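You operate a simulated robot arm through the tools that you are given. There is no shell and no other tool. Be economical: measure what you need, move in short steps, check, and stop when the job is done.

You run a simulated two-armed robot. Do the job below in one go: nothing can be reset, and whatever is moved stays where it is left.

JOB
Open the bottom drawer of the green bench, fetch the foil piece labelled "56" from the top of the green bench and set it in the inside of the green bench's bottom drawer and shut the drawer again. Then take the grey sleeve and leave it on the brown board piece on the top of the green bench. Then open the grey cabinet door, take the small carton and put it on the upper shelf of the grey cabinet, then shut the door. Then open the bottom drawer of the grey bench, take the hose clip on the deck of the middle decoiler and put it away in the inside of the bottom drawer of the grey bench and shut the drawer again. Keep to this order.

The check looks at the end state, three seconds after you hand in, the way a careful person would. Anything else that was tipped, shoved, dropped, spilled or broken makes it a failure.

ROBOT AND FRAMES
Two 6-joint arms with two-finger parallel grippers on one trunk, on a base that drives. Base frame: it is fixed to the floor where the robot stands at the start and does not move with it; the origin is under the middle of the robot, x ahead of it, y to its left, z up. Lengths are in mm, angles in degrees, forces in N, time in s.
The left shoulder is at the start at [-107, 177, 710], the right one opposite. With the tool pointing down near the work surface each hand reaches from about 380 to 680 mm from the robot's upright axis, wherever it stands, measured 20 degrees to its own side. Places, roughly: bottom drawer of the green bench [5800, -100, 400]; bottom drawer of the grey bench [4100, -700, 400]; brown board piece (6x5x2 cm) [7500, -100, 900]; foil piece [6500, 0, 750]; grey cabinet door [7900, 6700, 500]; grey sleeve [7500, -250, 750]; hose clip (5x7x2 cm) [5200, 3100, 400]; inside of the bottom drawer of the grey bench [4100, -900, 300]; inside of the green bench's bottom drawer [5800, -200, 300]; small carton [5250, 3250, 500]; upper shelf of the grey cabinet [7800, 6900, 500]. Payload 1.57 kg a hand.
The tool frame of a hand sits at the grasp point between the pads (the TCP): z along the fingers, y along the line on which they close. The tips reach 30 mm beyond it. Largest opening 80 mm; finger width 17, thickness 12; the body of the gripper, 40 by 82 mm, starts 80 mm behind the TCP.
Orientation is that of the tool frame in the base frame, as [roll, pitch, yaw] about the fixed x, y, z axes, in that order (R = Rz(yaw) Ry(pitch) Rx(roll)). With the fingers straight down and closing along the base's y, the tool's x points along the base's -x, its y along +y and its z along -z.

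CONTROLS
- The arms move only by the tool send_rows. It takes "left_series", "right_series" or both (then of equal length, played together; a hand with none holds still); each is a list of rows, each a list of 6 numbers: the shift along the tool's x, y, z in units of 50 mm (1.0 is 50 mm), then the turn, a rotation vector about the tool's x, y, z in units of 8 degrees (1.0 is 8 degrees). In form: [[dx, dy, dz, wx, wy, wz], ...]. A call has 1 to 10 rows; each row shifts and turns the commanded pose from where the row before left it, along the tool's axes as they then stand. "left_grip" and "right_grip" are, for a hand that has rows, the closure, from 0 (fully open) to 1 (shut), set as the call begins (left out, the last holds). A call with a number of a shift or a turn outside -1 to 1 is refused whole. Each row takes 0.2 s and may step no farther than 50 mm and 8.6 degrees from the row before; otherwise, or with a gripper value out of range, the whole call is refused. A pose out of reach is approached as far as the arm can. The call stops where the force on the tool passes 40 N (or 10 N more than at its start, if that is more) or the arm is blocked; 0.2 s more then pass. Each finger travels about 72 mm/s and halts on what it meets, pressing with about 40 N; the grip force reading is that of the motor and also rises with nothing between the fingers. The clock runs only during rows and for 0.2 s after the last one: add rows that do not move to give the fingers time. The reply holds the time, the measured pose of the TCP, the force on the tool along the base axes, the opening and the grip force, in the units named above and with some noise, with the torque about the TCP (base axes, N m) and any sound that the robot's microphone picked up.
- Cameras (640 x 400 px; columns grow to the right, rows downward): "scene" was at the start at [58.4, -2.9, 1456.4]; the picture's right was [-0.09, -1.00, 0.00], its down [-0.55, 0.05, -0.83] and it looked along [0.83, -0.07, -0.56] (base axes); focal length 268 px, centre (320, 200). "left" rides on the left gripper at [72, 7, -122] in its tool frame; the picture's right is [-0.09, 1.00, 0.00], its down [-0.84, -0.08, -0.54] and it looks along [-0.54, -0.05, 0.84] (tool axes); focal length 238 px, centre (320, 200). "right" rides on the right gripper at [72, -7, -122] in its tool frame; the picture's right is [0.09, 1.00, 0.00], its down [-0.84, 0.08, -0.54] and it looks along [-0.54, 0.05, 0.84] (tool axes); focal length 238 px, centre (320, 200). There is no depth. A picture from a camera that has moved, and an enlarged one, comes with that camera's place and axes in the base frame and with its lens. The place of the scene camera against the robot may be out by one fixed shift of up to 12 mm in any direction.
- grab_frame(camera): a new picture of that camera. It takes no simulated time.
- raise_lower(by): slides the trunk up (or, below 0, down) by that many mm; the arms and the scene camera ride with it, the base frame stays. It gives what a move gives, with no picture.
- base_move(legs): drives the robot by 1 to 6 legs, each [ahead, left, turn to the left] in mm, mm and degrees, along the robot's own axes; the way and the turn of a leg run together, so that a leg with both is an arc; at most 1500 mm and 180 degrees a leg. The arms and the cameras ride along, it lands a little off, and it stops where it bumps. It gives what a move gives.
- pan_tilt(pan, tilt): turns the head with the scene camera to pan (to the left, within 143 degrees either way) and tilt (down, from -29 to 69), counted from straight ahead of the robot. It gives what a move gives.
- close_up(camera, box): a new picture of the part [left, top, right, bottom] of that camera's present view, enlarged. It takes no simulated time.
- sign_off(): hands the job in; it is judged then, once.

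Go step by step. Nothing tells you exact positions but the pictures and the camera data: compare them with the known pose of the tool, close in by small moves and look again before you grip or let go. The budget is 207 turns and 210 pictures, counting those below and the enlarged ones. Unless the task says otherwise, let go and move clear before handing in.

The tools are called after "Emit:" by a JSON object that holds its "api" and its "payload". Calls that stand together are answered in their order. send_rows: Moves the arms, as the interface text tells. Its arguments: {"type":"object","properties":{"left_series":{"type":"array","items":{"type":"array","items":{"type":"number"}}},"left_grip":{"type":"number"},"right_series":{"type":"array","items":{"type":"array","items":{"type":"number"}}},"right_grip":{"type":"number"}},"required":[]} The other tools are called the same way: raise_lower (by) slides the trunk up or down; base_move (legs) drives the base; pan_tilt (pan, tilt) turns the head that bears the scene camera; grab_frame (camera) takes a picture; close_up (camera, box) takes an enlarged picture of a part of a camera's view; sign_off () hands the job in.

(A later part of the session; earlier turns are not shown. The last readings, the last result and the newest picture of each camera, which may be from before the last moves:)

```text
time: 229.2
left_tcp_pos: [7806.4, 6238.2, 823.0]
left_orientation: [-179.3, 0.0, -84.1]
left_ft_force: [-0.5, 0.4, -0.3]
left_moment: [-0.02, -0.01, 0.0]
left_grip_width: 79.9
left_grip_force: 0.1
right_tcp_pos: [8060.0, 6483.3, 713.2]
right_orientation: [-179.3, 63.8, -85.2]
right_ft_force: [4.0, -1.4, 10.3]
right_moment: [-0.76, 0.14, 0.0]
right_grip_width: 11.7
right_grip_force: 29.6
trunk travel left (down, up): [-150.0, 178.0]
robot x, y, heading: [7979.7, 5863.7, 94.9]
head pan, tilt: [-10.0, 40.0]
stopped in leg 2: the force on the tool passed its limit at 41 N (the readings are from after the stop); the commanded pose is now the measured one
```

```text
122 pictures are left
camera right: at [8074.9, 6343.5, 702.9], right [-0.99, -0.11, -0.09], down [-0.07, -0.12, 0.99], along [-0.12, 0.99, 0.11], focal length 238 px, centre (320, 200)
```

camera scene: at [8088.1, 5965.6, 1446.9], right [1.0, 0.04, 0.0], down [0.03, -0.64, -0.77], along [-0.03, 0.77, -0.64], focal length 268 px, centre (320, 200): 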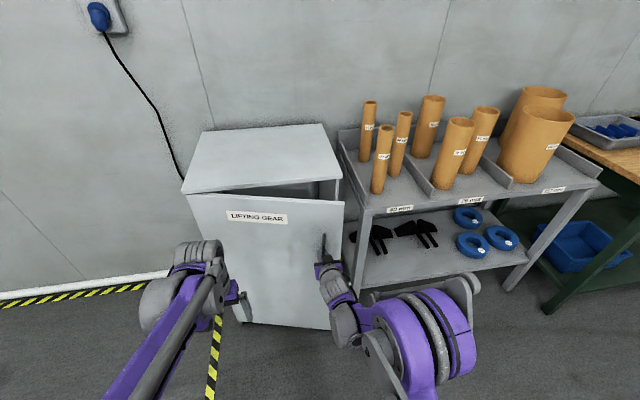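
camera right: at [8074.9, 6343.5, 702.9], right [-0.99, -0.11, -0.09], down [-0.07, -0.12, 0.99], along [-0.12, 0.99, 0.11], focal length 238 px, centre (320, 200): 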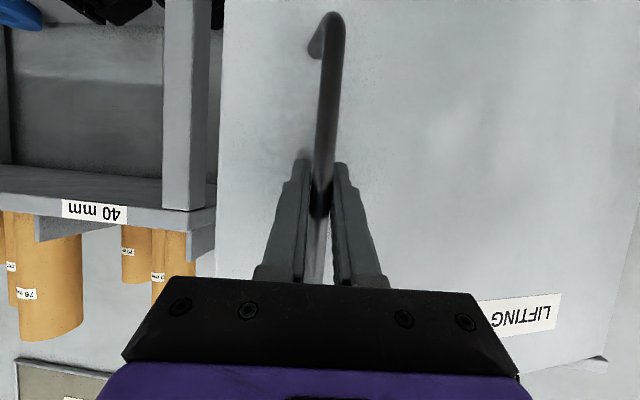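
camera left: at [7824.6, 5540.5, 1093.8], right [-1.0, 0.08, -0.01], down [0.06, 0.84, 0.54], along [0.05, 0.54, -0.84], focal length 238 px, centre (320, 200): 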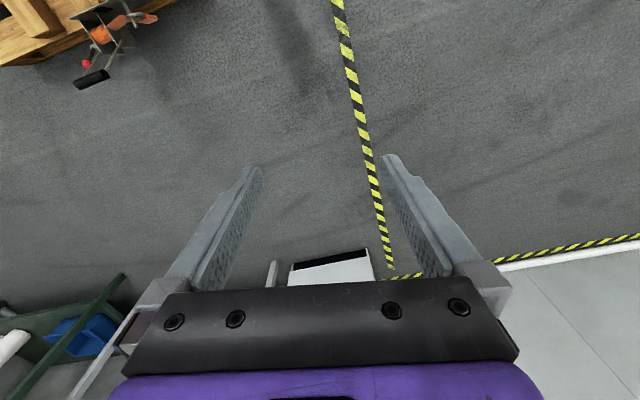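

Emit:
{"api": "base_move", "payload": {"legs": [[-19, 55, -4], [-19, 55, -4], [-19, 55, -4]]}}

Emit:
{"api": "grab_frame", "payload": {"camera": "right"}}

```text
time: 231.8
left_tcp_pos: [7733.0, 6213.9, 822.0]
left_orientation: [-179.3, 0.1, -95.0]
left_ft_force: [-0.3, 0.6, -0.5]
left_moment: [-0.01, 0.02, -0.03]
left_grip_width: 80.0
left_grip_force: 0.1
right_tcp_pos: [8031.0, 6407.8, 713.0]
right_orientation: [-179.0, 63.7, -96.1]
right_ft_force: [2.4, -0.4, 8.3]
right_moment: [-0.72, 0.36, -0.03]
right_grip_width: 11.9
right_grip_force: 29.1
trunk travel left (down, up): [-150.0, 178.0]
robot x, y, heading: [7832.1, 5807.1, 84.0]
head pan, tilt: [-10.0, 40.0]
stopped in leg 3: the force on the tool passed its limit at 41 N (the readings are from after the stop); the commanded pose is now the measured one
```

```text
121 pictures are left
camera right: at [8018.6, 6266.9, 702.7], right [-0.99, 0.08, -0.09], down [-0.1, -0.1, 0.99], along [0.07, 0.99, 0.11], focal length 238 px, centre (320, 200)
```

right: 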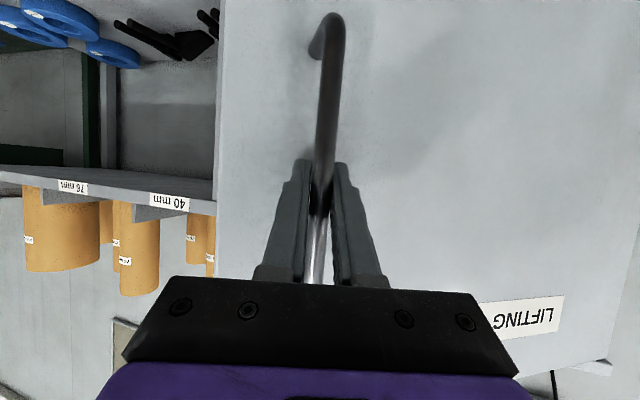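

Emit:
{"api": "base_move", "payload": {"legs": [[-18.5, 53.5, -4], [-18.5, 53.5, -4], [-18.5, 53.5, -4], [-18.5, 53.5, -4]]}}

Emit:
{"api": "base_move", "payload": {"legs": [[-18.5, 53.5, -4], [-18.5, 53.5, -4], [-18.5, 53.5, -4]]}}

Emit:
{"api": "grab_frame", "payload": {"camera": "right"}}

Emit:
{"api": "grab_frame", "payload": {"camera": "scene"}}

```text
time: 235.2
left_tcp_pos: [7625.1, 6204.6, 822.5]
left_orientation: [-179.4, 0.0, -111.0]
left_ft_force: [-0.6, -0.1, 0.5]
left_moment: [0.0, -0.01, 0.0]
left_grip_width: 80.1
left_grip_force: 0.0
right_tcp_pos: [7964.2, 6309.1, 713.6]
right_orientation: [-179.2, 63.7, -112.5]
right_ft_force: [19.7, -18.2, 0.3]
right_moment: [0.54, 0.14, 0.1]
right_grip_width: 12.1
right_grip_force: 28.9
trunk travel left (down, up): [-150.0, 178.0]
robot x, y, heading: [7610.2, 5789.8, 67.9]
head pan, tilt: [-10.0, 40.0]
```

```text
time: 237.9
left_tcp_pos: [7543.8, 6220.3, 822.7]
left_orientation: [-179.4, 0.1, -123.1]
left_ft_force: [-0.5, -0.4, -0.4]
left_moment: [0.02, 0.01, 0.03]
left_grip_width: 80.0
left_grip_force: 0.1
right_tcp_pos: [7899.3, 6248.8, 714.2]
right_orientation: [-179.1, 63.8, -124.6]
right_ft_force: [17.7, -23.6, -0.8]
right_moment: [0.62, -0.09, 0.08]
right_grip_width: 12.0
right_grip_force: 29.7
trunk travel left (down, up): [-150.0, 178.0]
robot x, y, heading: [7439.9, 5819.4, 55.5]
head pan, tilt: [-10.0, 40.0]
```

```text
120 pictures are left
camera right: at [7822.2, 6131.0, 702.2], right [-0.84, 0.54, -0.09], down [-0.13, -0.05, 0.99], along [0.53, 0.84, 0.11], focal length 238 px, centre (320, 200)
```

right: 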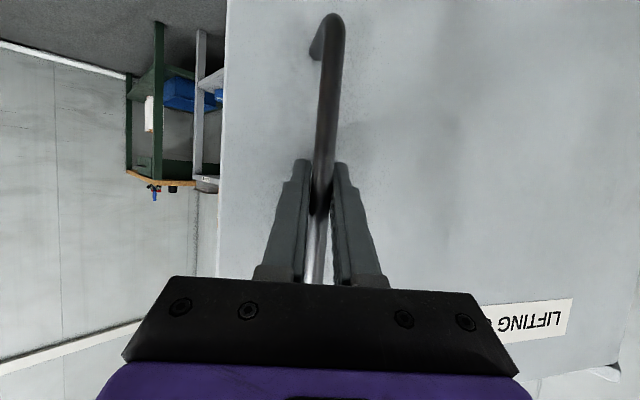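

```text
119 pictures are left
camera scene: at [7488.3, 5853.4, 1446.8], right [0.72, -0.7, 0.0], down [-0.45, -0.46, -0.77], along [0.53, 0.55, -0.64], focal length 268 px, centre (320, 200)
```

scene: 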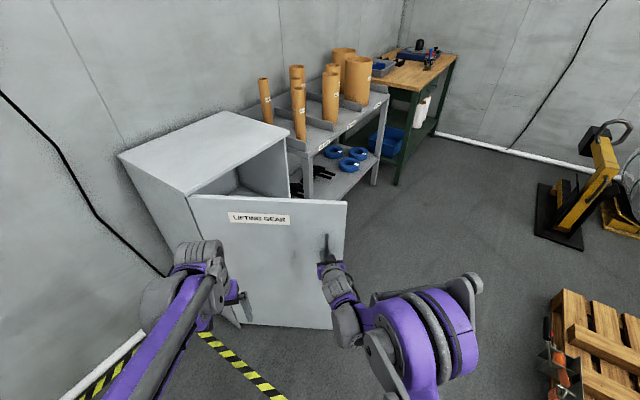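

Now about 63° open. I'll continue the orbit with a slight outward correction.

Emit:
{"api": "base_move", "payload": {"legs": [[-18.5, 47, -4], [-18.5, 53, -4], [-18.5, 53, -4], [-18.5, 53, -4], [-18.5, 53, -4]]}}

Emit:
{"api": "base_move", "payload": {"legs": [[-18.5, 52, -4], [-18.5, 53, -4], [-18.5, 53, -4], [-18.5, 53, -4], [-18.5, 53, -4]]}}

Emit:
{"api": "grab_frame", "payload": {"camera": "right"}}

Emit:
{"api": "grab_frame", "payload": {"camera": "scene"}}

```text
time: 240.1
left_tcp_pos: [7494.4, 6237.6, 821.9]
left_orientation: [-179.4, -0.1, -131.5]
left_ft_force: [0.3, -0.4, 0.2]
left_moment: [-0.02, -0.02, -0.01]
left_grip_width: 79.8
left_grip_force: 0.1
right_tcp_pos: [7851.2, 6216.1, 712.1]
right_orientation: [-179.3, 63.9, -133.0]
right_ft_force: [0.1, -0.9, -7.8]
right_moment: [0.31, 0.02, -0.03]
right_grip_width: 11.7
right_grip_force: 29.2
trunk travel left (down, up): [-150.0, 178.0]
robot x, y, heading: [7335.1, 5850.9, 47.6]
head pan, tilt: [-10.0, 40.0]
stopped in leg 3: the force on the tool passed its limit at 42 N (the readings are from after the stop); the commanded pose is now the measured one
```

```text
time: 243.6
left_tcp_pos: [7404.5, 6294.5, 821.5]
left_orientation: [-179.2, 0.0, -147.7]
left_ft_force: [1.1, 0.4, 0.4]
left_moment: [-0.01, -0.01, 0.0]
left_grip_width: 80.3
left_grip_force: 0.0
right_tcp_pos: [7739.0, 6174.4, 711.9]
right_orientation: [-179.0, 63.7, -149.2]
right_ft_force: [0.5, -0.4, 2.8]
right_moment: [0.09, 0.47, -0.02]
right_grip_width: 12.0
right_grip_force: 29.3
trunk travel left (down, up): [-150.0, 178.0]
robot x, y, heading: [7144.0, 5969.1, 31.1]
head pan, tilt: [-10.0, 40.0]
stopped in leg 4: the force on the tool passed its limit at 41 N (the readings are from after the stop); the commanded pose is now the measured one
```

```text
118 pictures are left
camera right: at [7619.2, 6098.4, 702.4], right [-0.53, 0.84, -0.09], down [-0.14, 0.02, 0.99], along [0.83, 0.54, 0.11], focal length 238 px, centre (320, 200)
```

right: 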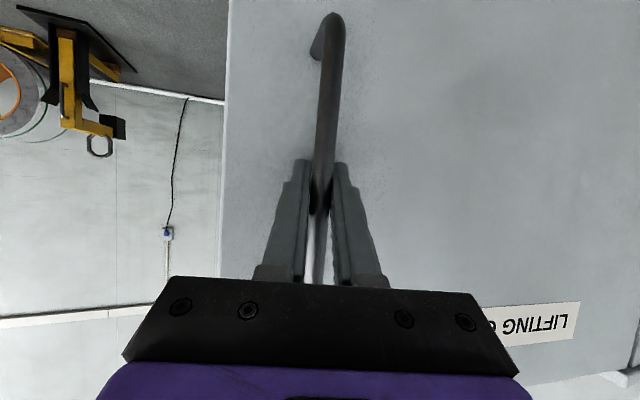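

```text
117 pictures are left
camera scene: at [7198.1, 5988.3, 1446.9], right [0.36, -0.93, 0.0], down [-0.6, -0.23, -0.77], along [0.71, 0.28, -0.64], focal length 268 px, centre (320, 200)
```

scene: 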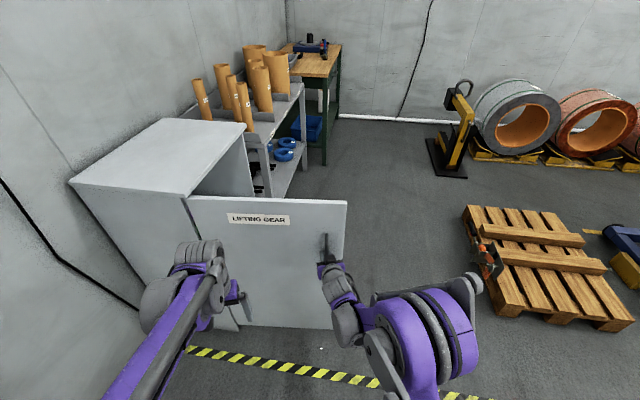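

Emit:
{"api": "base_move", "payload": {"legs": [[-18.5, 52, -4], [-18.5, 53, -4], [-18.5, 53, -4], [-18.5, 53, -4], [-18.5, 53, -4]]}}

Emit:
{"api": "grab_frame", "payload": {"camera": "scene"}}

```text
time: 247.8
left_tcp_pos: [7319.5, 6397.6, 822.5]
left_orientation: [-179.3, -0.1, -167.6]
left_ft_force: [0.4, -0.2, -0.4]
left_moment: [0.02, -0.01, -0.02]
left_grip_width: 79.9
left_grip_force: 0.0
right_tcp_pos: [7596.2, 6164.4, 712.9]
right_orientation: [-178.9, 63.7, -169.2]
right_ft_force: [-0.5, -1.4, 5.3]
right_moment: [0.19, 0.59, -0.04]
right_grip_width: 11.6
right_grip_force: 29.1
trunk travel left (down, up): [-150.0, 178.0]
robot x, y, heading: [6967.0, 6179.8, 11.4]
head pan, tilt: [-10.0, 40.0]
stopped in leg 5: the force on the tool passed its limit at 41 N (the readings are from after the stop); the commanded pose is now the measured one
```

```text
116 pictures are left
camera scene: at [7020.2, 6179.0, 1446.9], right [0.03, -1.0, 0.0], down [-0.64, -0.02, -0.77], along [0.77, 0.02, -0.64], focal length 268 px, centre (320, 200)
```

scene: 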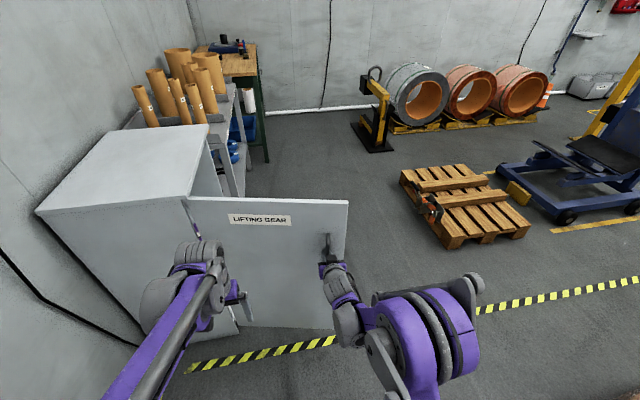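

The door is about 107° open. I'll release and back away, then look for the carton.

Emit:
{"api": "send_rows", "payload": {"right_series": [[0, 0, 0, 0, 0, 0], [0, 0, 0, 0, 0, 0], [0, 0, 0, 0, 0, 0]], "right_grip": 0.5}}

Emit:
{"api": "base_move", "payload": {"legs": [[-200, 0, 0], [0, 0, -90]]}}

Emit:
{"api": "pan_tilt", "payload": {"pan": -35, "tilt": 25}}

Emit:
{"api": "grab_frame", "payload": {"camera": "scene"}}

```text
time: 248.6
left_tcp_pos: [7321.0, 6397.2, 820.9]
left_orientation: [-179.4, -0.1, -167.5]
left_ft_force: [0.1, 0.2, -0.4]
left_moment: [0.01, 0.0, -0.01]
left_grip_width: 80.0
left_grip_force: 0.1
right_tcp_pos: [7595.9, 6163.3, 711.4]
right_orientation: [-178.8, 63.6, -169.2]
right_ft_force: [0.5, -0.3, -0.1]
right_moment: [0.04, -0.03, -0.02]
right_grip_width: 39.7
right_grip_force: 0.0
trunk travel left (down, up): [-150.0, 178.0]
robot x, y, heading: [6968.4, 6176.4, 11.2]
head pan, tilt: [-10.0, 40.0]
```

```text
time: 254.0
left_tcp_pos: [6992.7, 5785.4, 821.5]
left_orientation: [-179.3, -0.1, 103.1]
left_ft_force: [0.5, -0.1, 0.3]
left_moment: [0.01, -0.02, 0.01]
left_grip_width: 80.4
left_grip_force: 0.1
right_tcp_pos: [6763.2, 5509.0, 712.9]
right_orientation: [-178.9, 63.6, 101.4]
right_ft_force: [-1.0, 1.2, -0.5]
right_moment: [-0.02, -0.01, 0.0]
right_grip_width: 39.8
right_grip_force: 0.0
trunk travel left (down, up): [-150.0, 178.0]
robot x, y, heading: [6769.0, 6138.0, -77.9]
head pan, tilt: [-10.0, 40.0]
```

```text
time: 254.9
left_tcp_pos: [6991.7, 5785.6, 822.6]
left_orientation: [-179.3, -0.1, 102.9]
left_ft_force: [0.0, -0.3, 0.1]
left_moment: [0.0, 0.01, 0.01]
left_grip_width: 80.0
left_grip_force: 0.0
right_tcp_pos: [6763.2, 5508.8, 711.4]
right_orientation: [-178.9, 63.6, 101.4]
right_ft_force: [-0.5, 0.2, 0.8]
right_moment: [0.01, -0.02, 0.01]
right_grip_width: 39.8
right_grip_force: 0.0
trunk travel left (down, up): [-150.0, 178.0]
robot x, y, heading: [6771.7, 6140.7, -77.9]
head pan, tilt: [-35.0, 25.0]
```

```text
115 pictures are left
camera scene: at [6730.2, 6090.8, 1470.1], right [-0.92, 0.39, 0.0], down [0.16, 0.39, -0.91], along [-0.35, -0.83, -0.42], focal length 268 px, centre (320, 200)
```

scene: 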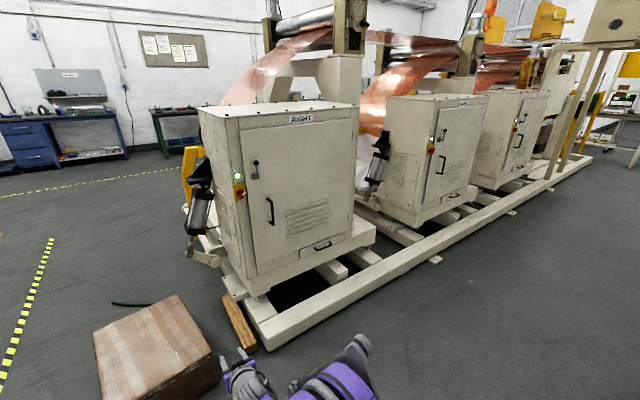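

The three decoilers are labelled from the right. I'll reach the middle one from the aisle side, so I'll restore the right hand and take the lane back down.

Emit:
{"api": "send_rows", "payload": {"right_series": [[0, 0, 0, 0, 1, 0], [0, 0, 0, 0, 1, 0], [0, 0, 0, 0, 1, 0], [0, 0, 0, 0, 1, 0], [0, 0, 0, 0, 1, 0], [0, 0, 0, 0, 1, 0], [0, 0, 0, 0, 1, 0], [0, 0, 0, 0, 0.95, 0], [1, 0, -0.3, 0, 0, 0], [0.8, 0, -0.5, 0, 0, 0]], "right_grip": 0}}

Emit:
{"api": "base_move", "payload": {"legs": [[0, 0, -12], [300, 0, 0], [240, 500, 0], [0, 530, 0]]}}

Emit:
{"api": "base_move", "payload": {"legs": [[1500, 0, 0], [1400, 0, 0], [1300, 0, 0]]}}

Emit:
{"api": "pan_tilt", "payload": {"pan": -90, "tilt": 20}}

Emit:
{"api": "grab_frame", "payload": {"camera": "scene"}}

```text
refused: row 9 steps farther than a row can; nothing moved
```

```text
time: 267.0
left_tcp_pos: [7941.9, 5204.7, 821.5]
left_orientation: [-179.3, -0.1, 91.0]
left_ft_force: [0.0, 0.0, 0.0]
left_moment: [-0.03, -0.01, 0.0]
left_grip_width: 80.2
left_grip_force: 0.1
right_tcp_pos: [7660.2, 4983.1, 713.1]
right_orientation: [-178.8, 63.6, 89.5]
right_ft_force: [-0.6, 0.5, -0.3]
right_moment: [0.03, -0.01, 0.02]
right_grip_width: 40.0
right_grip_force: 0.1
trunk travel left (down, up): [-150.0, 178.0]
robot x, y, heading: [7798.6, 5592.9, -89.9]
head pan, tilt: [-35.0, 25.0]
```

```text
time: 287.1
left_tcp_pos: [7861.0, 1010.9, 822.3]
left_orientation: [-179.3, -0.1, 89.8]
left_ft_force: [0.1, 0.1, -0.8]
left_moment: [0.01, -0.01, 0.01]
left_grip_width: 79.8
left_grip_force: 0.0
right_tcp_pos: [7573.6, 794.1, 711.5]
right_orientation: [-178.9, 63.6, 88.3]
right_ft_force: [0.3, -0.6, -0.3]
right_moment: [0.0, 0.03, 0.0]
right_grip_width: 40.0
right_grip_force: 0.0
trunk travel left (down, up): [-150.0, 178.0]
robot x, y, heading: [7726.8, 1406.2, -91.0]
head pan, tilt: [-35.0, 25.0]
```

```text
time: 288.3
left_tcp_pos: [7861.8, 1011.3, 821.0]
left_orientation: [-179.3, -0.1, 89.8]
left_ft_force: [0.0, 0.8, 0.3]
left_moment: [-0.01, 0.02, 0.0]
left_grip_width: 80.1
left_grip_force: 0.0
right_tcp_pos: [7574.8, 792.9, 712.3]
right_orientation: [-178.9, 63.7, 88.3]
right_ft_force: [0.4, 0.9, -0.1]
right_moment: [0.01, -0.03, -0.02]
right_grip_width: 39.9
right_grip_force: 0.1
trunk travel left (down, up): [-150.0, 178.0]
robot x, y, heading: [7724.8, 1405.4, -91.0]
head pan, tilt: [-90.0, 20.0]
```

```text
114 pictures are left
camera scene: at [7635.3, 1444.6, 1478.3], right [0.02, 1.0, 0.0], down [0.34, -0.01, -0.94], along [-0.94, 0.02, -0.34], focal length 268 px, centre (320, 200)
```

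scene: 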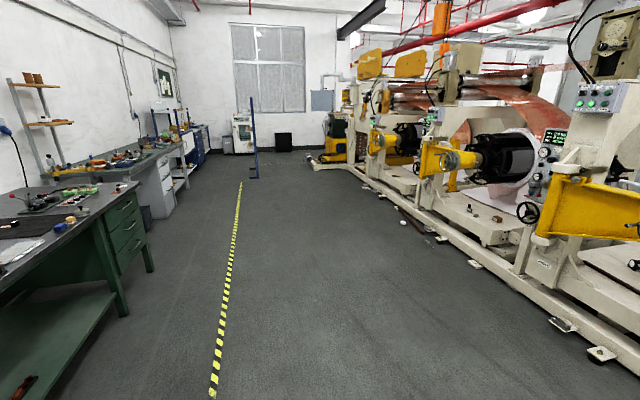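

Emit:
{"api": "send_rows", "payload": {"right_series": [[0, 0, 0, 0, 1, 0], [0, 0, 0, 0, 1, 0], [0, 0, 0, 0, 1, 0], [0, 0, 0, 0, 1, 0], [0, 0, 0, 0, 1, 0], [0, 0, 0, 0, 1, 0], [0, 0, 0, 0, 1, 0], [0, 0, 0, 0, 0.95, 0], [0.9, 0, -0.3, 0, 0, 0], [0.8, 0, -0.5, 0, 0, 0]], "right_grip": 0}}

Emit:
{"api": "base_move", "payload": {"legs": [[0, 0, -90], [1300, -200, 0], [1000, -300, 0], [0, 0, -78]]}}

Emit:
{"api": "pan_tilt", "payload": {"pan": 0, "tilt": 30}}

Emit:
{"api": "grab_frame", "payload": {"camera": "scene"}}

```text
time: 290.5
left_tcp_pos: [7861.4, 1011.0, 822.5]
left_orientation: [-179.3, 0.1, 89.9]
left_ft_force: [0.0, 0.3, 0.9]
left_moment: [0.01, 0.01, 0.01]
left_grip_width: 80.1
left_grip_force: 0.1
right_tcp_pos: [7578.9, 878.5, 752.0]
right_orientation: [-179.4, 0.0, 87.3]
right_ft_force: [0.4, 0.6, -1.1]
right_moment: [-0.02, -0.02, 0.0]
right_grip_width: 80.0
right_grip_force: 0.1
trunk travel left (down, up): [-150.0, 178.0]
robot x, y, heading: [7722.5, 1402.5, -91.0]
head pan, tilt: [-90.0, 20.0]
```

```text
time: 309.2
left_tcp_pos: [5220.9, 2295.3, 822.3]
left_orientation: [-179.2, -0.2, -78.1]
left_ft_force: [-0.1, -0.8, -0.4]
left_moment: [-0.02, 0.01, -0.01]
left_grip_width: 80.2
left_grip_force: 0.0
right_tcp_pos: [5469.5, 2484.1, 752.2]
right_orientation: [-179.5, 0.0, -80.7]
right_ft_force: [-0.2, 1.0, 0.7]
right_moment: [-0.03, -0.01, 0.01]
right_grip_width: 79.8
right_grip_force: 0.1
trunk travel left (down, up): [-150.0, 178.0]
robot x, y, heading: [5437.8, 1939.5, 100.8]
head pan, tilt: [-90.0, 20.0]
```

```text
time: 310.9
left_tcp_pos: [5221.7, 2295.5, 822.5]
left_orientation: [-179.3, 0.0, -78.1]
left_ft_force: [0.1, 0.1, 0.0]
left_moment: [-0.02, 0.0, 0.02]
left_grip_width: 79.9
left_grip_force: 0.0
right_tcp_pos: [5470.9, 2485.0, 752.5]
right_orientation: [-179.5, 0.1, -80.8]
right_ft_force: [0.9, -0.2, 0.4]
right_moment: [0.0, 0.0, 0.01]
right_grip_width: 79.8
right_grip_force: 0.0
trunk travel left (down, up): [-150.0, 178.0]
robot x, y, heading: [5435.5, 1939.4, 100.9]
head pan, tilt: [0.0, 30.0]
```

```text
113 pictures are left
camera scene: at [5428.8, 2000.4, 1462.2], right [0.98, 0.19, 0.0], down [0.09, -0.49, -0.87], along [-0.16, 0.85, -0.5], focal length 268 px, centre (320, 200)
```

scene: 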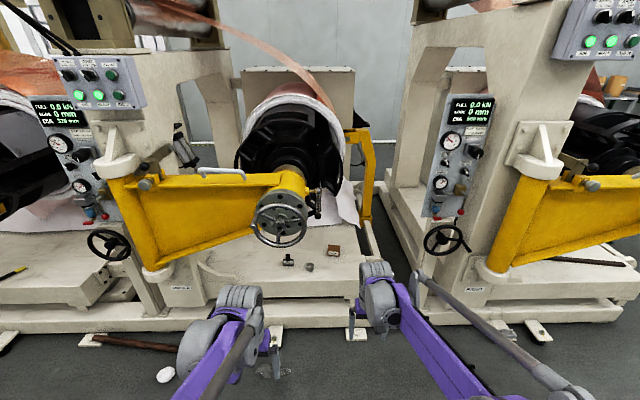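

Emit:
{"api": "close_up", "payload": {"camera": "scene", "box": [180, 180, 380, 320]}}

```text
2.86 times, centred on (280, 250) of scene
camera zoom: at [5428.8, 2000.4, 1462.2], right [0.98, 0.19, 0.0], down [0.09, -0.49, -0.87], along [-0.16, 0.85, -0.5], focal length 766 px, centre (434, 57)
```

zoom: 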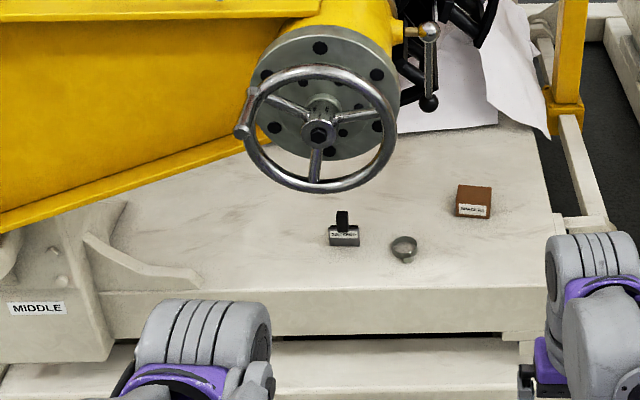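

On the middle deck I can see a labelled stamp block, a grey ring (the hose clip) and the brown carton at about (5287, 3180). A handwheel hangs above, so I'll go in low with the right hand pitched forward.

Emit:
{"api": "raise_lower", "payload": {"by": -150}}

Emit:
{"api": "send_rows", "payload": {"right_series": [[-0.6, 0, 0.5, 0, 0, 0], [-0.6, 0, 0.5, 0, 0, 0], [0, 0, 0, 0, -1, 0], [0, 0, 0, 0, -1, 0], [0, 0, 0, 0, -1, 0], [0, 0, 0, 0, -1, 0], [0, 0, 0, 0, -1, 0], [0, 0, 0, 0, -1, 0], [0, 0, 0, 0, -1, 0]]}}

Emit:
{"api": "base_move", "payload": {"legs": [[300, 60, 0]]}}

Emit:
{"api": "grab_frame", "payload": {"camera": "right"}}

Emit:
{"api": "grab_frame", "payload": {"camera": "scene"}}

```text
time: 312.6
left_tcp_pos: [5221.6, 2294.3, 672.2]
left_orientation: [-179.3, -0.1, -78.1]
left_ft_force: [0.2, 0.4, -1.5]
left_moment: [0.0, 0.02, -0.01]
left_grip_width: 80.0
left_grip_force: 0.0
right_tcp_pos: [5471.1, 2484.9, 601.8]
right_orientation: [-179.4, -0.1, -80.7]
right_ft_force: [0.2, 0.0, -0.7]
right_moment: [0.02, -0.04, -0.01]
right_grip_width: 79.9
right_grip_force: 0.0
trunk travel left (down, up): [0.0, 328.0]
robot x, y, heading: [5435.8, 1936.1, 100.9]
head pan, tilt: [0.0, 30.0]
```

```text
time: 314.6
left_tcp_pos: [5221.4, 2295.9, 672.0]
left_orientation: [-179.3, 0.0, -78.1]
left_ft_force: [-0.9, -1.0, 0.0]
left_moment: [0.01, 0.05, 0.01]
left_grip_width: 79.9
left_grip_force: 0.0
right_tcp_pos: [5461.2, 2545.3, 553.6]
right_orientation: [-179.2, 56.1, -80.0]
right_ft_force: [-0.5, -0.7, -0.6]
right_moment: [0.02, -0.01, 0.01]
right_grip_width: 79.8
right_grip_force: 0.1
trunk travel left (down, up): [0.0, 328.0]
robot x, y, heading: [5435.3, 1937.8, 101.0]
head pan, tilt: [0.0, 30.0]
```

```text
time: 316.7
left_tcp_pos: [5107.4, 2578.4, 673.0]
left_orientation: [-179.2, -0.2, -78.1]
left_ft_force: [0.1, 0.5, 0.1]
left_moment: [0.01, -0.02, -0.01]
left_grip_width: 80.0
left_grip_force: 0.1
right_tcp_pos: [5346.5, 2825.4, 551.2]
right_orientation: [-179.1, 56.0, -80.0]
right_ft_force: [-0.9, 0.1, 0.2]
right_moment: [0.01, 0.03, 0.01]
right_grip_width: 80.0
right_grip_force: 0.1
trunk travel left (down, up): [0.0, 328.0]
robot x, y, heading: [5324.4, 2221.6, 100.7]
head pan, tilt: [0.0, 30.0]
```

```text
111 pictures are left
camera right: at [5374.7, 2688.9, 560.8], right [-0.97, -0.21, -0.09], down [-0.09, 0.0, 1.0], along [-0.21, 0.98, -0.02], focal length 238 px, centre (320, 200)
```

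right: 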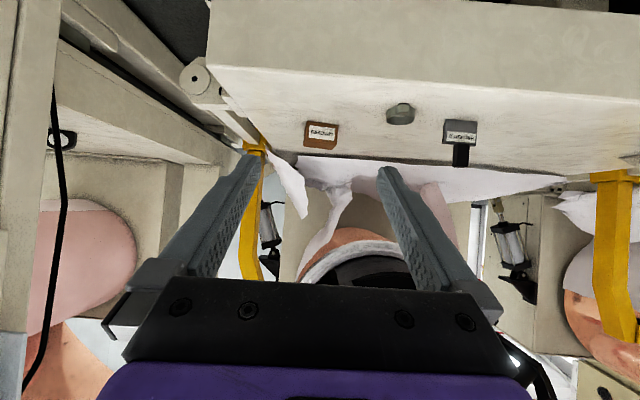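

```text
110 pictures are left
camera scene: at [5306.2, 2324.1, 1309.4], right [0.98, 0.19, 0.0], down [0.09, -0.49, -0.87], along [-0.16, 0.85, -0.5], focal length 268 px, centre (320, 200)
```

scene: 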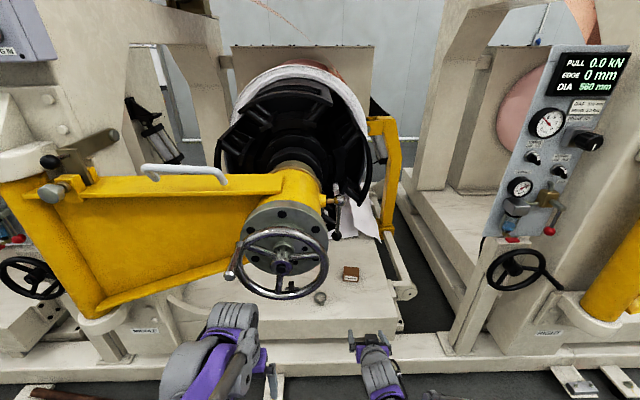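

The handwheel sits close in front of where the left hand would go, so I'll swing the left arm out to the side before going further in.

Emit:
{"api": "send_rows", "payload": {"left_series": [[0.6, 0.75, 0, 0, 0, 0], [0.6, 0.75, 0, 0, 0, 0], [0.6, 0.75, 0, 0, 0, 0], [0.6, 0.75, 0, 0, 0, 0], [0.6, 0.75, 0, 0, 0, 0], [0.6, 0.75, 0, 0, 0, 0], [0.6, 0.75, 0, 0, 0, 0], [0.6, 0.75, 0, 0, 0, 0]]}}

Emit:
{"api": "base_move", "payload": {"legs": [[130, 0, 0]]}}

Emit:
{"api": "grab_frame", "payload": {"camera": "right"}}

Emit:
{"api": "grab_frame", "payload": {"camera": "scene"}}

```text
time: 318.5
left_tcp_pos: [4863.5, 2280.7, 667.7]
left_orientation: [-179.3, -0.1, -78.3]
left_ft_force: [0.2, -0.4, -0.8]
left_moment: [0.01, 0.0, -0.03]
left_grip_width: 80.0
left_grip_force: 0.0
right_tcp_pos: [5346.7, 2826.3, 553.2]
right_orientation: [-179.1, 56.0, -80.0]
right_ft_force: [-0.1, -0.6, -0.6]
right_moment: [0.02, -0.03, 0.0]
right_grip_width: 80.0
right_grip_force: 0.1
trunk travel left (down, up): [0.0, 328.0]
robot x, y, heading: [5322.1, 2220.6, 100.6]
head pan, tilt: [0.0, 30.0]
```

```text
time: 319.8
left_tcp_pos: [4840.4, 2409.3, 669.1]
left_orientation: [-179.3, -0.1, -78.2]
left_ft_force: [-0.2, 0.8, 0.3]
left_moment: [0.0, 0.0, -0.02]
left_grip_width: 80.0
left_grip_force: 0.1
right_tcp_pos: [5321.1, 2955.1, 552.1]
right_orientation: [-179.1, 56.0, -79.9]
right_ft_force: [-0.2, -0.5, -0.7]
right_moment: [0.01, 0.02, -0.01]
right_grip_width: 80.2
right_grip_force: 0.0
trunk travel left (down, up): [0.0, 328.0]
robot x, y, heading: [5295.6, 2350.3, 100.9]
head pan, tilt: [0.0, 30.0]
```

```text
109 pictures are left
camera right: at [5349.5, 2817.5, 560.8], right [-0.97, -0.21, -0.09], down [-0.09, 0.0, 1.0], along [-0.21, 0.98, -0.02], focal length 238 px, centre (320, 200)
```

right: 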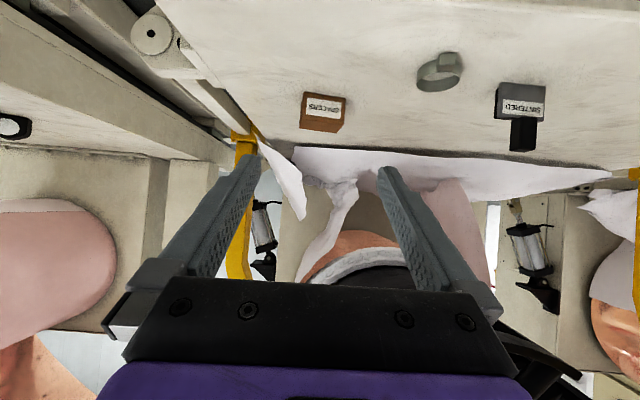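

```text
108 pictures are left
camera scene: at [5281.5, 2452.7, 1309.4], right [0.98, 0.19, 0.0], down [0.09, -0.49, -0.87], along [-0.16, 0.85, -0.5], focal length 268 px, centre (320, 200)
```

scene: 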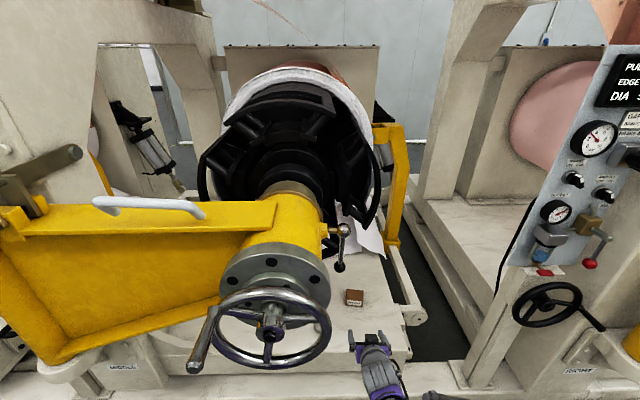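

The handwheel is at about (5177, 2652) and z≈980, level with my neck. I'll shift right and turn so the head stays clear while the right hand reaches the carton.

Emit:
{"api": "base_move", "payload": {"legs": [[0, -220, 0], [0, 0, 26]]}}

Emit:
{"api": "send_rows", "payload": {"right_series": [[0, 0, 0, 0.83, 0, 0.55], [0, 0, 0, 0.83, 0, 0.55], [0, 0, 0, 0.83, 0, 0.55], [0, 0, 0, 0.2, 0, 0.14]]}}

Emit:
{"api": "pan_tilt", "payload": {"pan": -20, "tilt": 40}}

Emit:
{"api": "grab_frame", "payload": {"camera": "right"}}

Emit:
{"api": "grab_frame", "payload": {"camera": "scene"}}

```text
time: 323.7
left_tcp_pos: [5076.1, 2242.4, 668.5]
left_orientation: [-179.4, -0.1, -52.0]
left_ft_force: [-0.2, -0.4, -0.6]
left_moment: [0.03, 0.0, -0.01]
left_grip_width: 80.1
left_grip_force: 0.1
right_tcp_pos: [5269.5, 2943.8, 553.1]
right_orientation: [-179.0, 56.1, -53.9]
right_ft_force: [-0.7, 0.1, 0.6]
right_moment: [0.02, 0.0, -0.02]
right_grip_width: 79.7
right_grip_force: 0.1
trunk travel left (down, up): [0.0, 328.0]
robot x, y, heading: [5516.4, 2389.0, 127.1]
head pan, tilt: [0.0, 30.0]
```

```text
time: 324.7
left_tcp_pos: [5075.8, 2243.5, 668.4]
left_orientation: [-179.3, -0.1, -52.0]
left_ft_force: [-0.8, 0.2, 0.4]
left_moment: [0.03, -0.01, 0.04]
left_grip_width: 80.1
left_grip_force: 0.1
right_tcp_pos: [5269.9, 2943.0, 552.4]
right_orientation: [-178.9, 56.3, -79.7]
right_ft_force: [-0.2, 0.1, 0.0]
right_moment: [-0.02, -0.02, -0.02]
right_grip_width: 80.1
right_grip_force: 0.0
trunk travel left (down, up): [0.0, 328.0]
robot x, y, heading: [5517.2, 2392.6, 127.3]
head pan, tilt: [0.0, 30.0]
```

```text
time: 325.5
left_tcp_pos: [5074.6, 2241.8, 668.8]
left_orientation: [-179.3, -0.2, -52.0]
left_ft_force: [0.7, 0.0, -0.2]
left_moment: [0.06, 0.02, 0.0]
left_grip_width: 80.0
left_grip_force: 0.2
right_tcp_pos: [5269.6, 2945.4, 551.4]
right_orientation: [-178.9, 56.3, -79.5]
right_ft_force: [0.4, -0.4, 0.2]
right_moment: [-0.02, 0.0, 0.02]
right_grip_width: 79.9
right_grip_force: 0.1
trunk travel left (down, up): [0.0, 328.0]
robot x, y, heading: [5515.8, 2392.0, 127.2]
head pan, tilt: [-20.0, 40.0]
```

```text
107 pictures are left
camera right: at [5297.6, 2807.6, 560.5], right [-0.97, -0.22, -0.09], down [-0.09, 0.0, 1.0], along [-0.22, 0.98, -0.02], focal length 238 px, centre (320, 200)
```

right: 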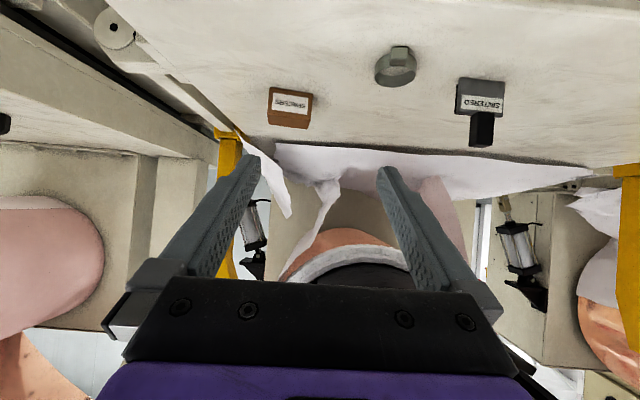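

```text
106 pictures are left
camera scene: at [5486.3, 2484.3, 1294.2], right [0.96, 0.29, 0.0], down [0.19, -0.61, -0.77], along [-0.22, 0.73, -0.64], focal length 268 px, centre (320, 200)
```

scene: 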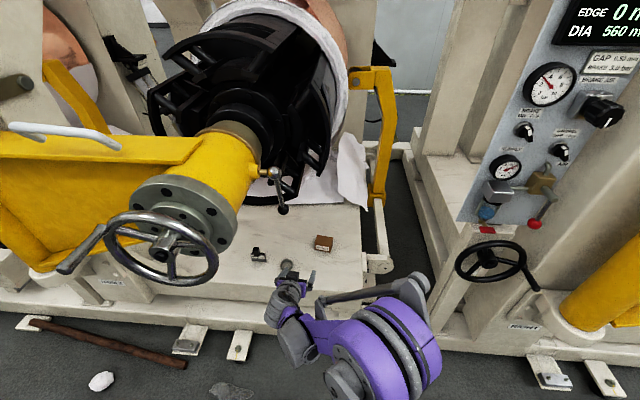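

Emit:
{"api": "close_up", "payload": {"camera": "right", "box": [240, 60, 360, 150]}}

Emit:
{"api": "close_up", "payload": {"camera": "scene", "box": [230, 210, 390, 310]}}

```text
4.44 times, centred on (300, 105) of right
camera zoom: at [5297.6, 2807.6, 560.5], right [-0.97, -0.22, -0.09], down [-0.09, 0.0, 1.0], along [-0.22, 0.98, -0.02], focal length 1059 px, centre (409, 622)
```

zoom: 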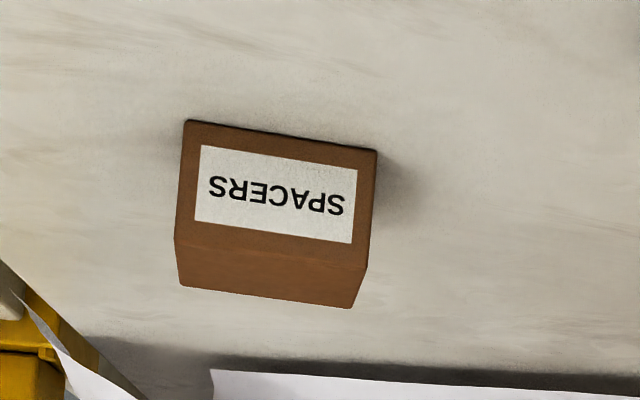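

```text
4.00 times, centred on (310, 260) of scene
camera zoom: at [5486.3, 2484.3, 1294.2], right [0.96, 0.29, 0.0], down [0.19, -0.61, -0.77], along [-0.22, 0.73, -0.64], focal length 1073 px, centre (360, -40)
```

zoom: 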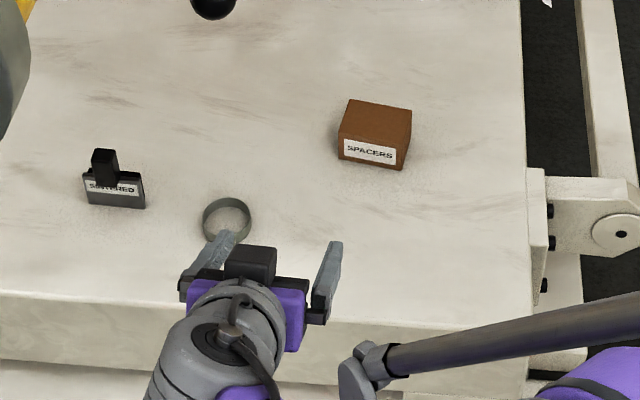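

The carton ("SPACERS") is about 66 mm wide, 42 high, turned about 4° from the base x axis, with its front face near y≈3180 and the deck at z≈390. I'll lower the hand, align its yaw, and move the base in.

Emit:
{"api": "send_rows", "payload": {"right_series": [[0.58, 0, 0.39, 0.62, 0, 0.42], [0.58, 0, 0.39, 0, 0, 0]]}}

Emit:
{"api": "base_move", "payload": {"legs": [[120, -45, 0]]}}

Emit:
{"api": "grab_frame", "payload": {"camera": "right"}}

Emit:
{"api": "grab_frame", "payload": {"camera": "scene"}}

```text
time: 326.1
left_tcp_pos: [5075.6, 2242.3, 669.2]
left_orientation: [-179.2, -0.1, -52.0]
left_ft_force: [-0.2, -0.3, 0.3]
left_moment: [0.02, 0.02, 0.02]
left_grip_width: 80.0
left_grip_force: 0.1
right_tcp_pos: [5269.0, 2945.0, 482.5]
right_orientation: [-179.0, 56.4, -85.5]
right_ft_force: [0.5, 0.4, 0.3]
right_moment: [-0.01, 0.02, 0.01]
right_grip_width: 80.0
right_grip_force: 0.1
trunk travel left (down, up): [0.0, 328.0]
robot x, y, heading: [5514.2, 2389.7, 126.8]
head pan, tilt: [-20.0, 40.0]
```

```text
time: 327.4
left_tcp_pos: [5038.4, 2365.4, 668.4]
left_orientation: [-179.3, -0.1, -52.2]
left_ft_force: [0.0, -0.2, 0.5]
left_moment: [0.03, 0.01, 0.01]
left_grip_width: 80.0
left_grip_force: 0.1
right_tcp_pos: [5234.5, 3067.4, 482.0]
right_orientation: [-179.0, 56.4, -85.7]
right_ft_force: [0.4, 0.7, 0.6]
right_moment: [0.01, -0.01, -0.03]
right_grip_width: 80.0
right_grip_force: 0.1
trunk travel left (down, up): [0.0, 328.0]
robot x, y, heading: [5476.0, 2512.7, 127.1]
head pan, tilt: [-20.0, 40.0]
```

```text
103 pictures are left
camera right: at [5247.4, 2927.7, 491.1], right [-0.99, -0.11, -0.09], down [-0.09, 0.01, 1.0], along [-0.11, 0.99, -0.02], focal length 238 px, centre (320, 200)
```

right: 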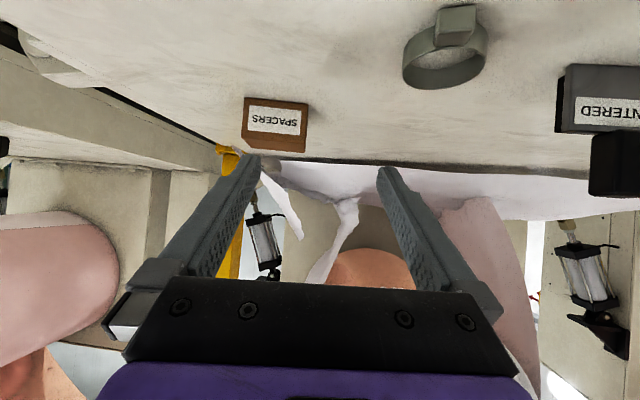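

```text
102 pictures are left
camera scene: at [5450.3, 2606.9, 1294.1], right [0.96, 0.29, 0.0], down [0.19, -0.62, -0.77], along [-0.22, 0.73, -0.64], focal length 268 px, centre (320, 200)
```

scene: 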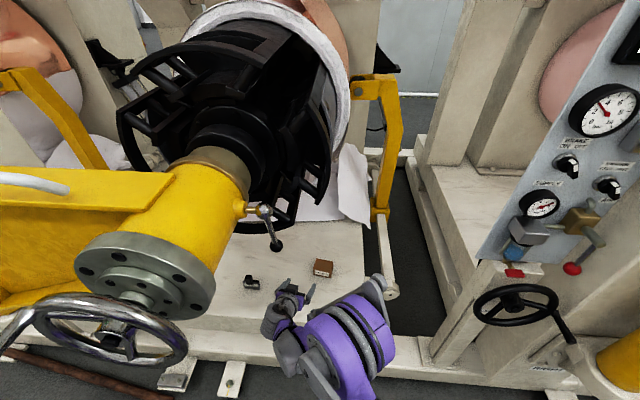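

Emit:
{"api": "send_rows", "payload": {"right_series": [[0, -0.82, 0, 0, 0, 0], [-0.4, 0, 0.7, 0, 0, 0], [0.3, 0, 0.25, 0, 0, 0]]}}

Emit:
{"api": "close_up", "payload": {"camera": "right", "box": [200, 40, 440, 190]}}

```text
time: 328.2
left_tcp_pos: [5039.5, 2365.9, 668.5]
left_orientation: [-179.3, -0.2, -52.1]
left_ft_force: [-0.1, 0.1, 0.4]
left_moment: [-0.03, 0.0, -0.01]
left_grip_width: 79.8
left_grip_force: 0.0
right_tcp_pos: [5272.9, 3113.1, 461.9]
right_orientation: [-179.0, 56.3, -85.6]
right_ft_force: [-0.1, 0.2, -0.5]
right_moment: [0.01, 0.03, -0.01]
right_grip_width: 80.0
right_grip_force: 0.0
trunk travel left (down, up): [0.0, 328.0]
robot x, y, heading: [5478.7, 2513.2, 126.8]
head pan, tilt: [-20.0, 40.0]
```

```text
2.67 times, centred on (320, 115) of right
camera zoom: at [5286.0, 2972.7, 469.3], right [-0.99, -0.11, -0.09], down [-0.09, 0.01, 1.0], along [-0.11, 0.99, -0.02], focal length 636 px, centre (320, 427)
```

zoom: 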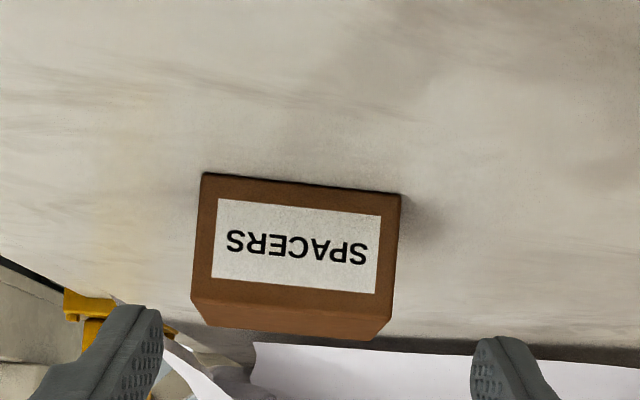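

Emit:
{"api": "send_rows", "payload": {"right_series": [[-0.07, -0.03, 0.55, 0, 0, 0], [-0.07, 0, 0.55, 0, 0, 0]]}}

Emit:
{"api": "grab_frame", "payload": {"camera": "right"}}

```text
time: 328.8
left_tcp_pos: [5039.2, 2365.5, 668.2]
left_orientation: [-179.3, -0.2, -52.1]
left_ft_force: [-0.3, -1.3, 0.1]
left_moment: [0.0, 0.01, -0.01]
left_grip_width: 79.8
left_grip_force: 0.1
right_tcp_pos: [5270.1, 3160.9, 438.3]
right_orientation: [-179.0, 56.3, -85.7]
right_ft_force: [0.6, -0.6, 0.0]
right_moment: [0.0, 0.02, -0.01]
right_grip_width: 80.1
right_grip_force: 0.1
trunk travel left (down, up): [0.0, 328.0]
robot x, y, heading: [5480.8, 2514.7, 126.9]
head pan, tilt: [-20.0, 40.0]
```

```text
100 pictures are left
camera right: at [5284.6, 3021.7, 445.0], right [-0.99, -0.11, -0.09], down [-0.09, 0.01, 1.0], along [-0.11, 0.99, -0.02], focal length 238 px, centre (320, 200)
```

right: 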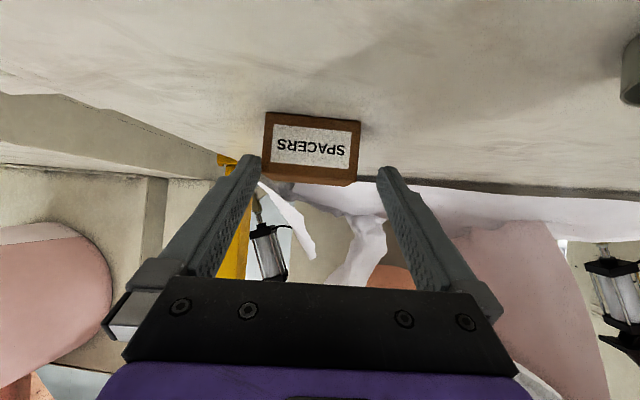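

Emit:
{"api": "send_rows", "payload": {"right_series": [[-0.05, -0.1, 0.4, 0, 0, 0], [-0.1, 0, 0.44, 0, 0, 0]]}}

Emit:
{"api": "grab_frame", "payload": {"camera": "right"}}

Emit:
{"api": "close_up", "payload": {"camera": "scene", "box": [230, 230, 390, 350]}}

```text
time: 329.4
left_tcp_pos: [5038.6, 2366.0, 669.6]
left_orientation: [-179.3, -0.1, -52.0]
left_ft_force: [-1.0, 0.7, 0.2]
left_moment: [0.06, 0.0, 0.0]
left_grip_width: 80.3
left_grip_force: 0.0
right_tcp_pos: [5274.1, 3201.4, 420.9]
right_orientation: [-179.0, 56.3, -85.7]
right_ft_force: [0.1, 1.1, 0.3]
right_moment: [0.03, 0.01, -0.02]
right_grip_width: 80.1
right_grip_force: 0.0
trunk travel left (down, up): [0.0, 328.0]
robot x, y, heading: [5476.8, 2511.5, 127.0]
head pan, tilt: [-20.0, 40.0]
```

```text
99 pictures are left
camera right: at [5287.7, 3061.1, 428.0], right [-0.99, -0.11, -0.09], down [-0.09, 0.01, 1.0], along [-0.11, 0.99, -0.02], focal length 238 px, centre (320, 200)
```

right: 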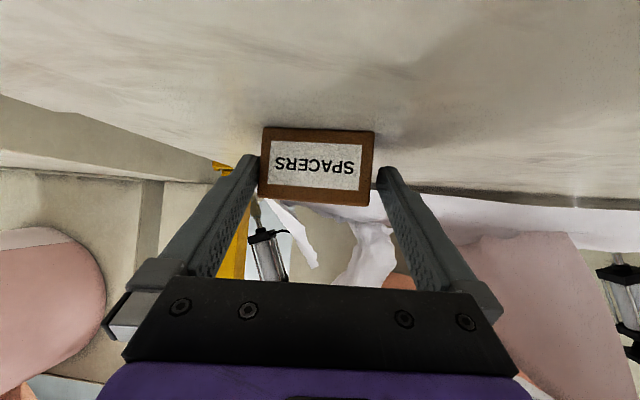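

```text
3.33 times, centred on (310, 290) of scene
camera zoom: at [5450.4, 2606.6, 1294.1], right [0.96, 0.29, 0.0], down [0.19, -0.62, -0.77], along [-0.22, 0.73, -0.64], focal length 894 px, centre (353, -100)
```

zoom: 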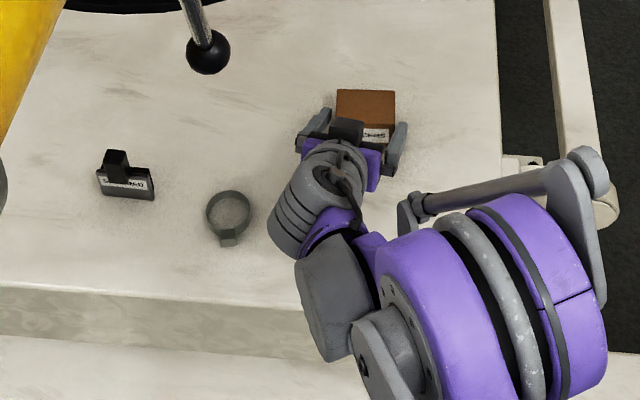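

The fingers straddle the carton evenly. I'll advance a little more and close.

Emit:
{"api": "send_rows", "payload": {"right_series": [[-0.1, 0, 0.2, 0, 0, 0], [-0.07, 0, 0.13, 0, 0, 0]]}}

Emit:
{"api": "send_rows", "payload": {"right_series": [[0, 0, 0, 0, 0, 0], [0, 0, 0, 0, 0, 0], [0, 0, 0, 0, 0, 0]], "right_grip": 1}}

Emit:
{"api": "grab_frame", "payload": {"camera": "right"}}

```text
time: 330.0
left_tcp_pos: [5037.4, 2366.4, 669.0]
left_orientation: [-179.3, -0.1, -52.1]
left_ft_force: [-0.4, 0.4, 0.3]
left_moment: [-0.01, 0.0, 0.01]
left_grip_width: 79.8
left_grip_force: 0.0
right_tcp_pos: [5272.4, 3219.5, 417.9]
right_orientation: [-179.0, 56.3, -85.7]
right_ft_force: [0.6, 0.9, 0.5]
right_moment: [-0.03, -0.02, 0.04]
right_grip_width: 80.0
right_grip_force: 0.0
trunk travel left (down, up): [0.0, 328.0]
robot x, y, heading: [5478.7, 2514.0, 126.9]
head pan, tilt: [-20.0, 40.0]
```

```text
time: 330.8
left_tcp_pos: [5039.3, 2366.7, 668.6]
left_orientation: [-179.3, -0.1, -52.1]
left_ft_force: [0.0, -0.3, 0.7]
left_moment: [0.0, -0.03, 0.01]
left_grip_width: 79.8
left_grip_force: 0.0
right_tcp_pos: [5273.1, 3219.8, 417.3]
right_orientation: [-179.0, 56.3, -85.7]
right_ft_force: [-0.5, 0.3, 1.8]
right_moment: [0.07, 0.08, -0.04]
right_grip_width: 77.1
right_grip_force: 40.2
trunk travel left (down, up): [0.0, 328.0]
robot x, y, heading: [5480.0, 2511.3, 127.0]
head pan, tilt: [-20.0, 40.0]
```

```text
97 pictures are left
camera right: at [5286.7, 3079.4, 425.8], right [-0.99, -0.11, -0.09], down [-0.09, 0.01, 1.0], along [-0.11, 0.99, -0.02], focal length 238 px, centre (320, 200)
```

right: 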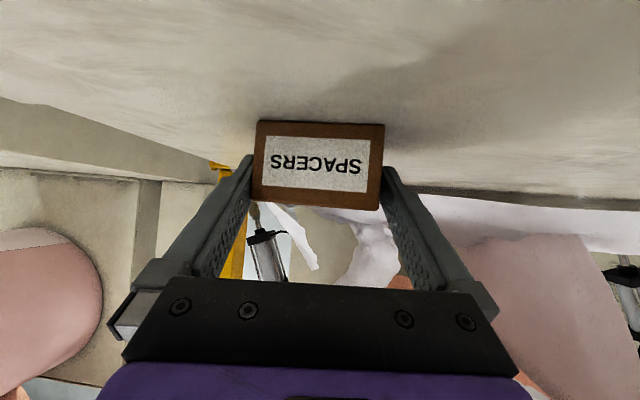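

The carton is held (77 mm wide). I'll lift and retreat.

Emit:
{"api": "send_rows", "payload": {"right_series": [[-0.4, 0, -0.27, 0, 0, 0], [-0.4, 0, -0.27, 0, 0, 0], [-0.4, 0, -0.27, 0, 0, 0]]}}

Emit:
{"api": "grab_frame", "payload": {"camera": "right"}}

Emit:
{"api": "base_move", "payload": {"legs": [[-500, 0, 0], [-300, 0, 0]]}}

Emit:
{"api": "grab_frame", "payload": {"camera": "scene"}}

```text
time: 331.6
left_tcp_pos: [5039.6, 2366.3, 668.0]
left_orientation: [-179.4, 0.0, -52.1]
left_ft_force: [-1.2, 1.0, -0.5]
left_moment: [-0.05, 0.0, 0.02]
left_grip_width: 80.0
left_grip_force: 0.1
right_tcp_pos: [5272.2, 3218.4, 489.9]
right_orientation: [-179.0, 56.3, -85.7]
right_ft_force: [0.7, 0.1, -2.0]
right_moment: [-0.02, 0.0, 0.02]
right_grip_width: 77.0
right_grip_force: 40.2
trunk travel left (down, up): [0.0, 328.0]
robot x, y, heading: [5483.2, 2512.5, 126.8]
head pan, tilt: [-20.0, 40.0]
```

```text
96 pictures are left
camera right: at [5284.9, 3079.2, 498.6], right [-0.99, -0.11, -0.09], down [-0.09, 0.01, 1.0], along [-0.11, 0.99, -0.02], focal length 238 px, centre (320, 200)
```

right: 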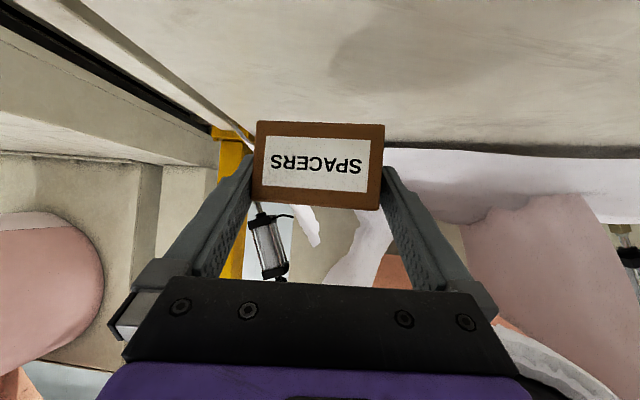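

```text
time: 336.1
left_tcp_pos: [5517.7, 1726.3, 668.7]
left_orientation: [-179.3, -0.1, -52.0]
left_ft_force: [-0.6, -0.1, -0.1]
left_moment: [-0.01, -0.02, -0.02]
left_grip_width: 79.9
left_grip_force: 0.1
right_tcp_pos: [5750.0, 2579.3, 489.4]
right_orientation: [-179.0, 56.4, -85.7]
right_ft_force: [-0.6, 0.3, -1.5]
right_moment: [-0.02, -0.01, 0.02]
right_grip_width: 76.0
right_grip_force: 40.0
trunk travel left (down, up): [0.0, 328.0]
robot x, y, heading: [5956.8, 1872.6, 126.9]
head pan, tilt: [-20.0, 40.0]
```

```text
95 pictures are left
camera scene: at [5928.9, 1966.9, 1294.1], right [0.96, 0.29, 0.0], down [0.19, -0.61, -0.77], along [-0.22, 0.73, -0.64], focal length 268 px, centre (320, 200)
```

scene: 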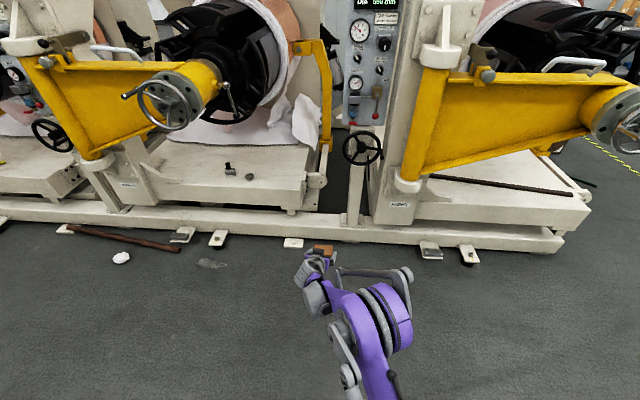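

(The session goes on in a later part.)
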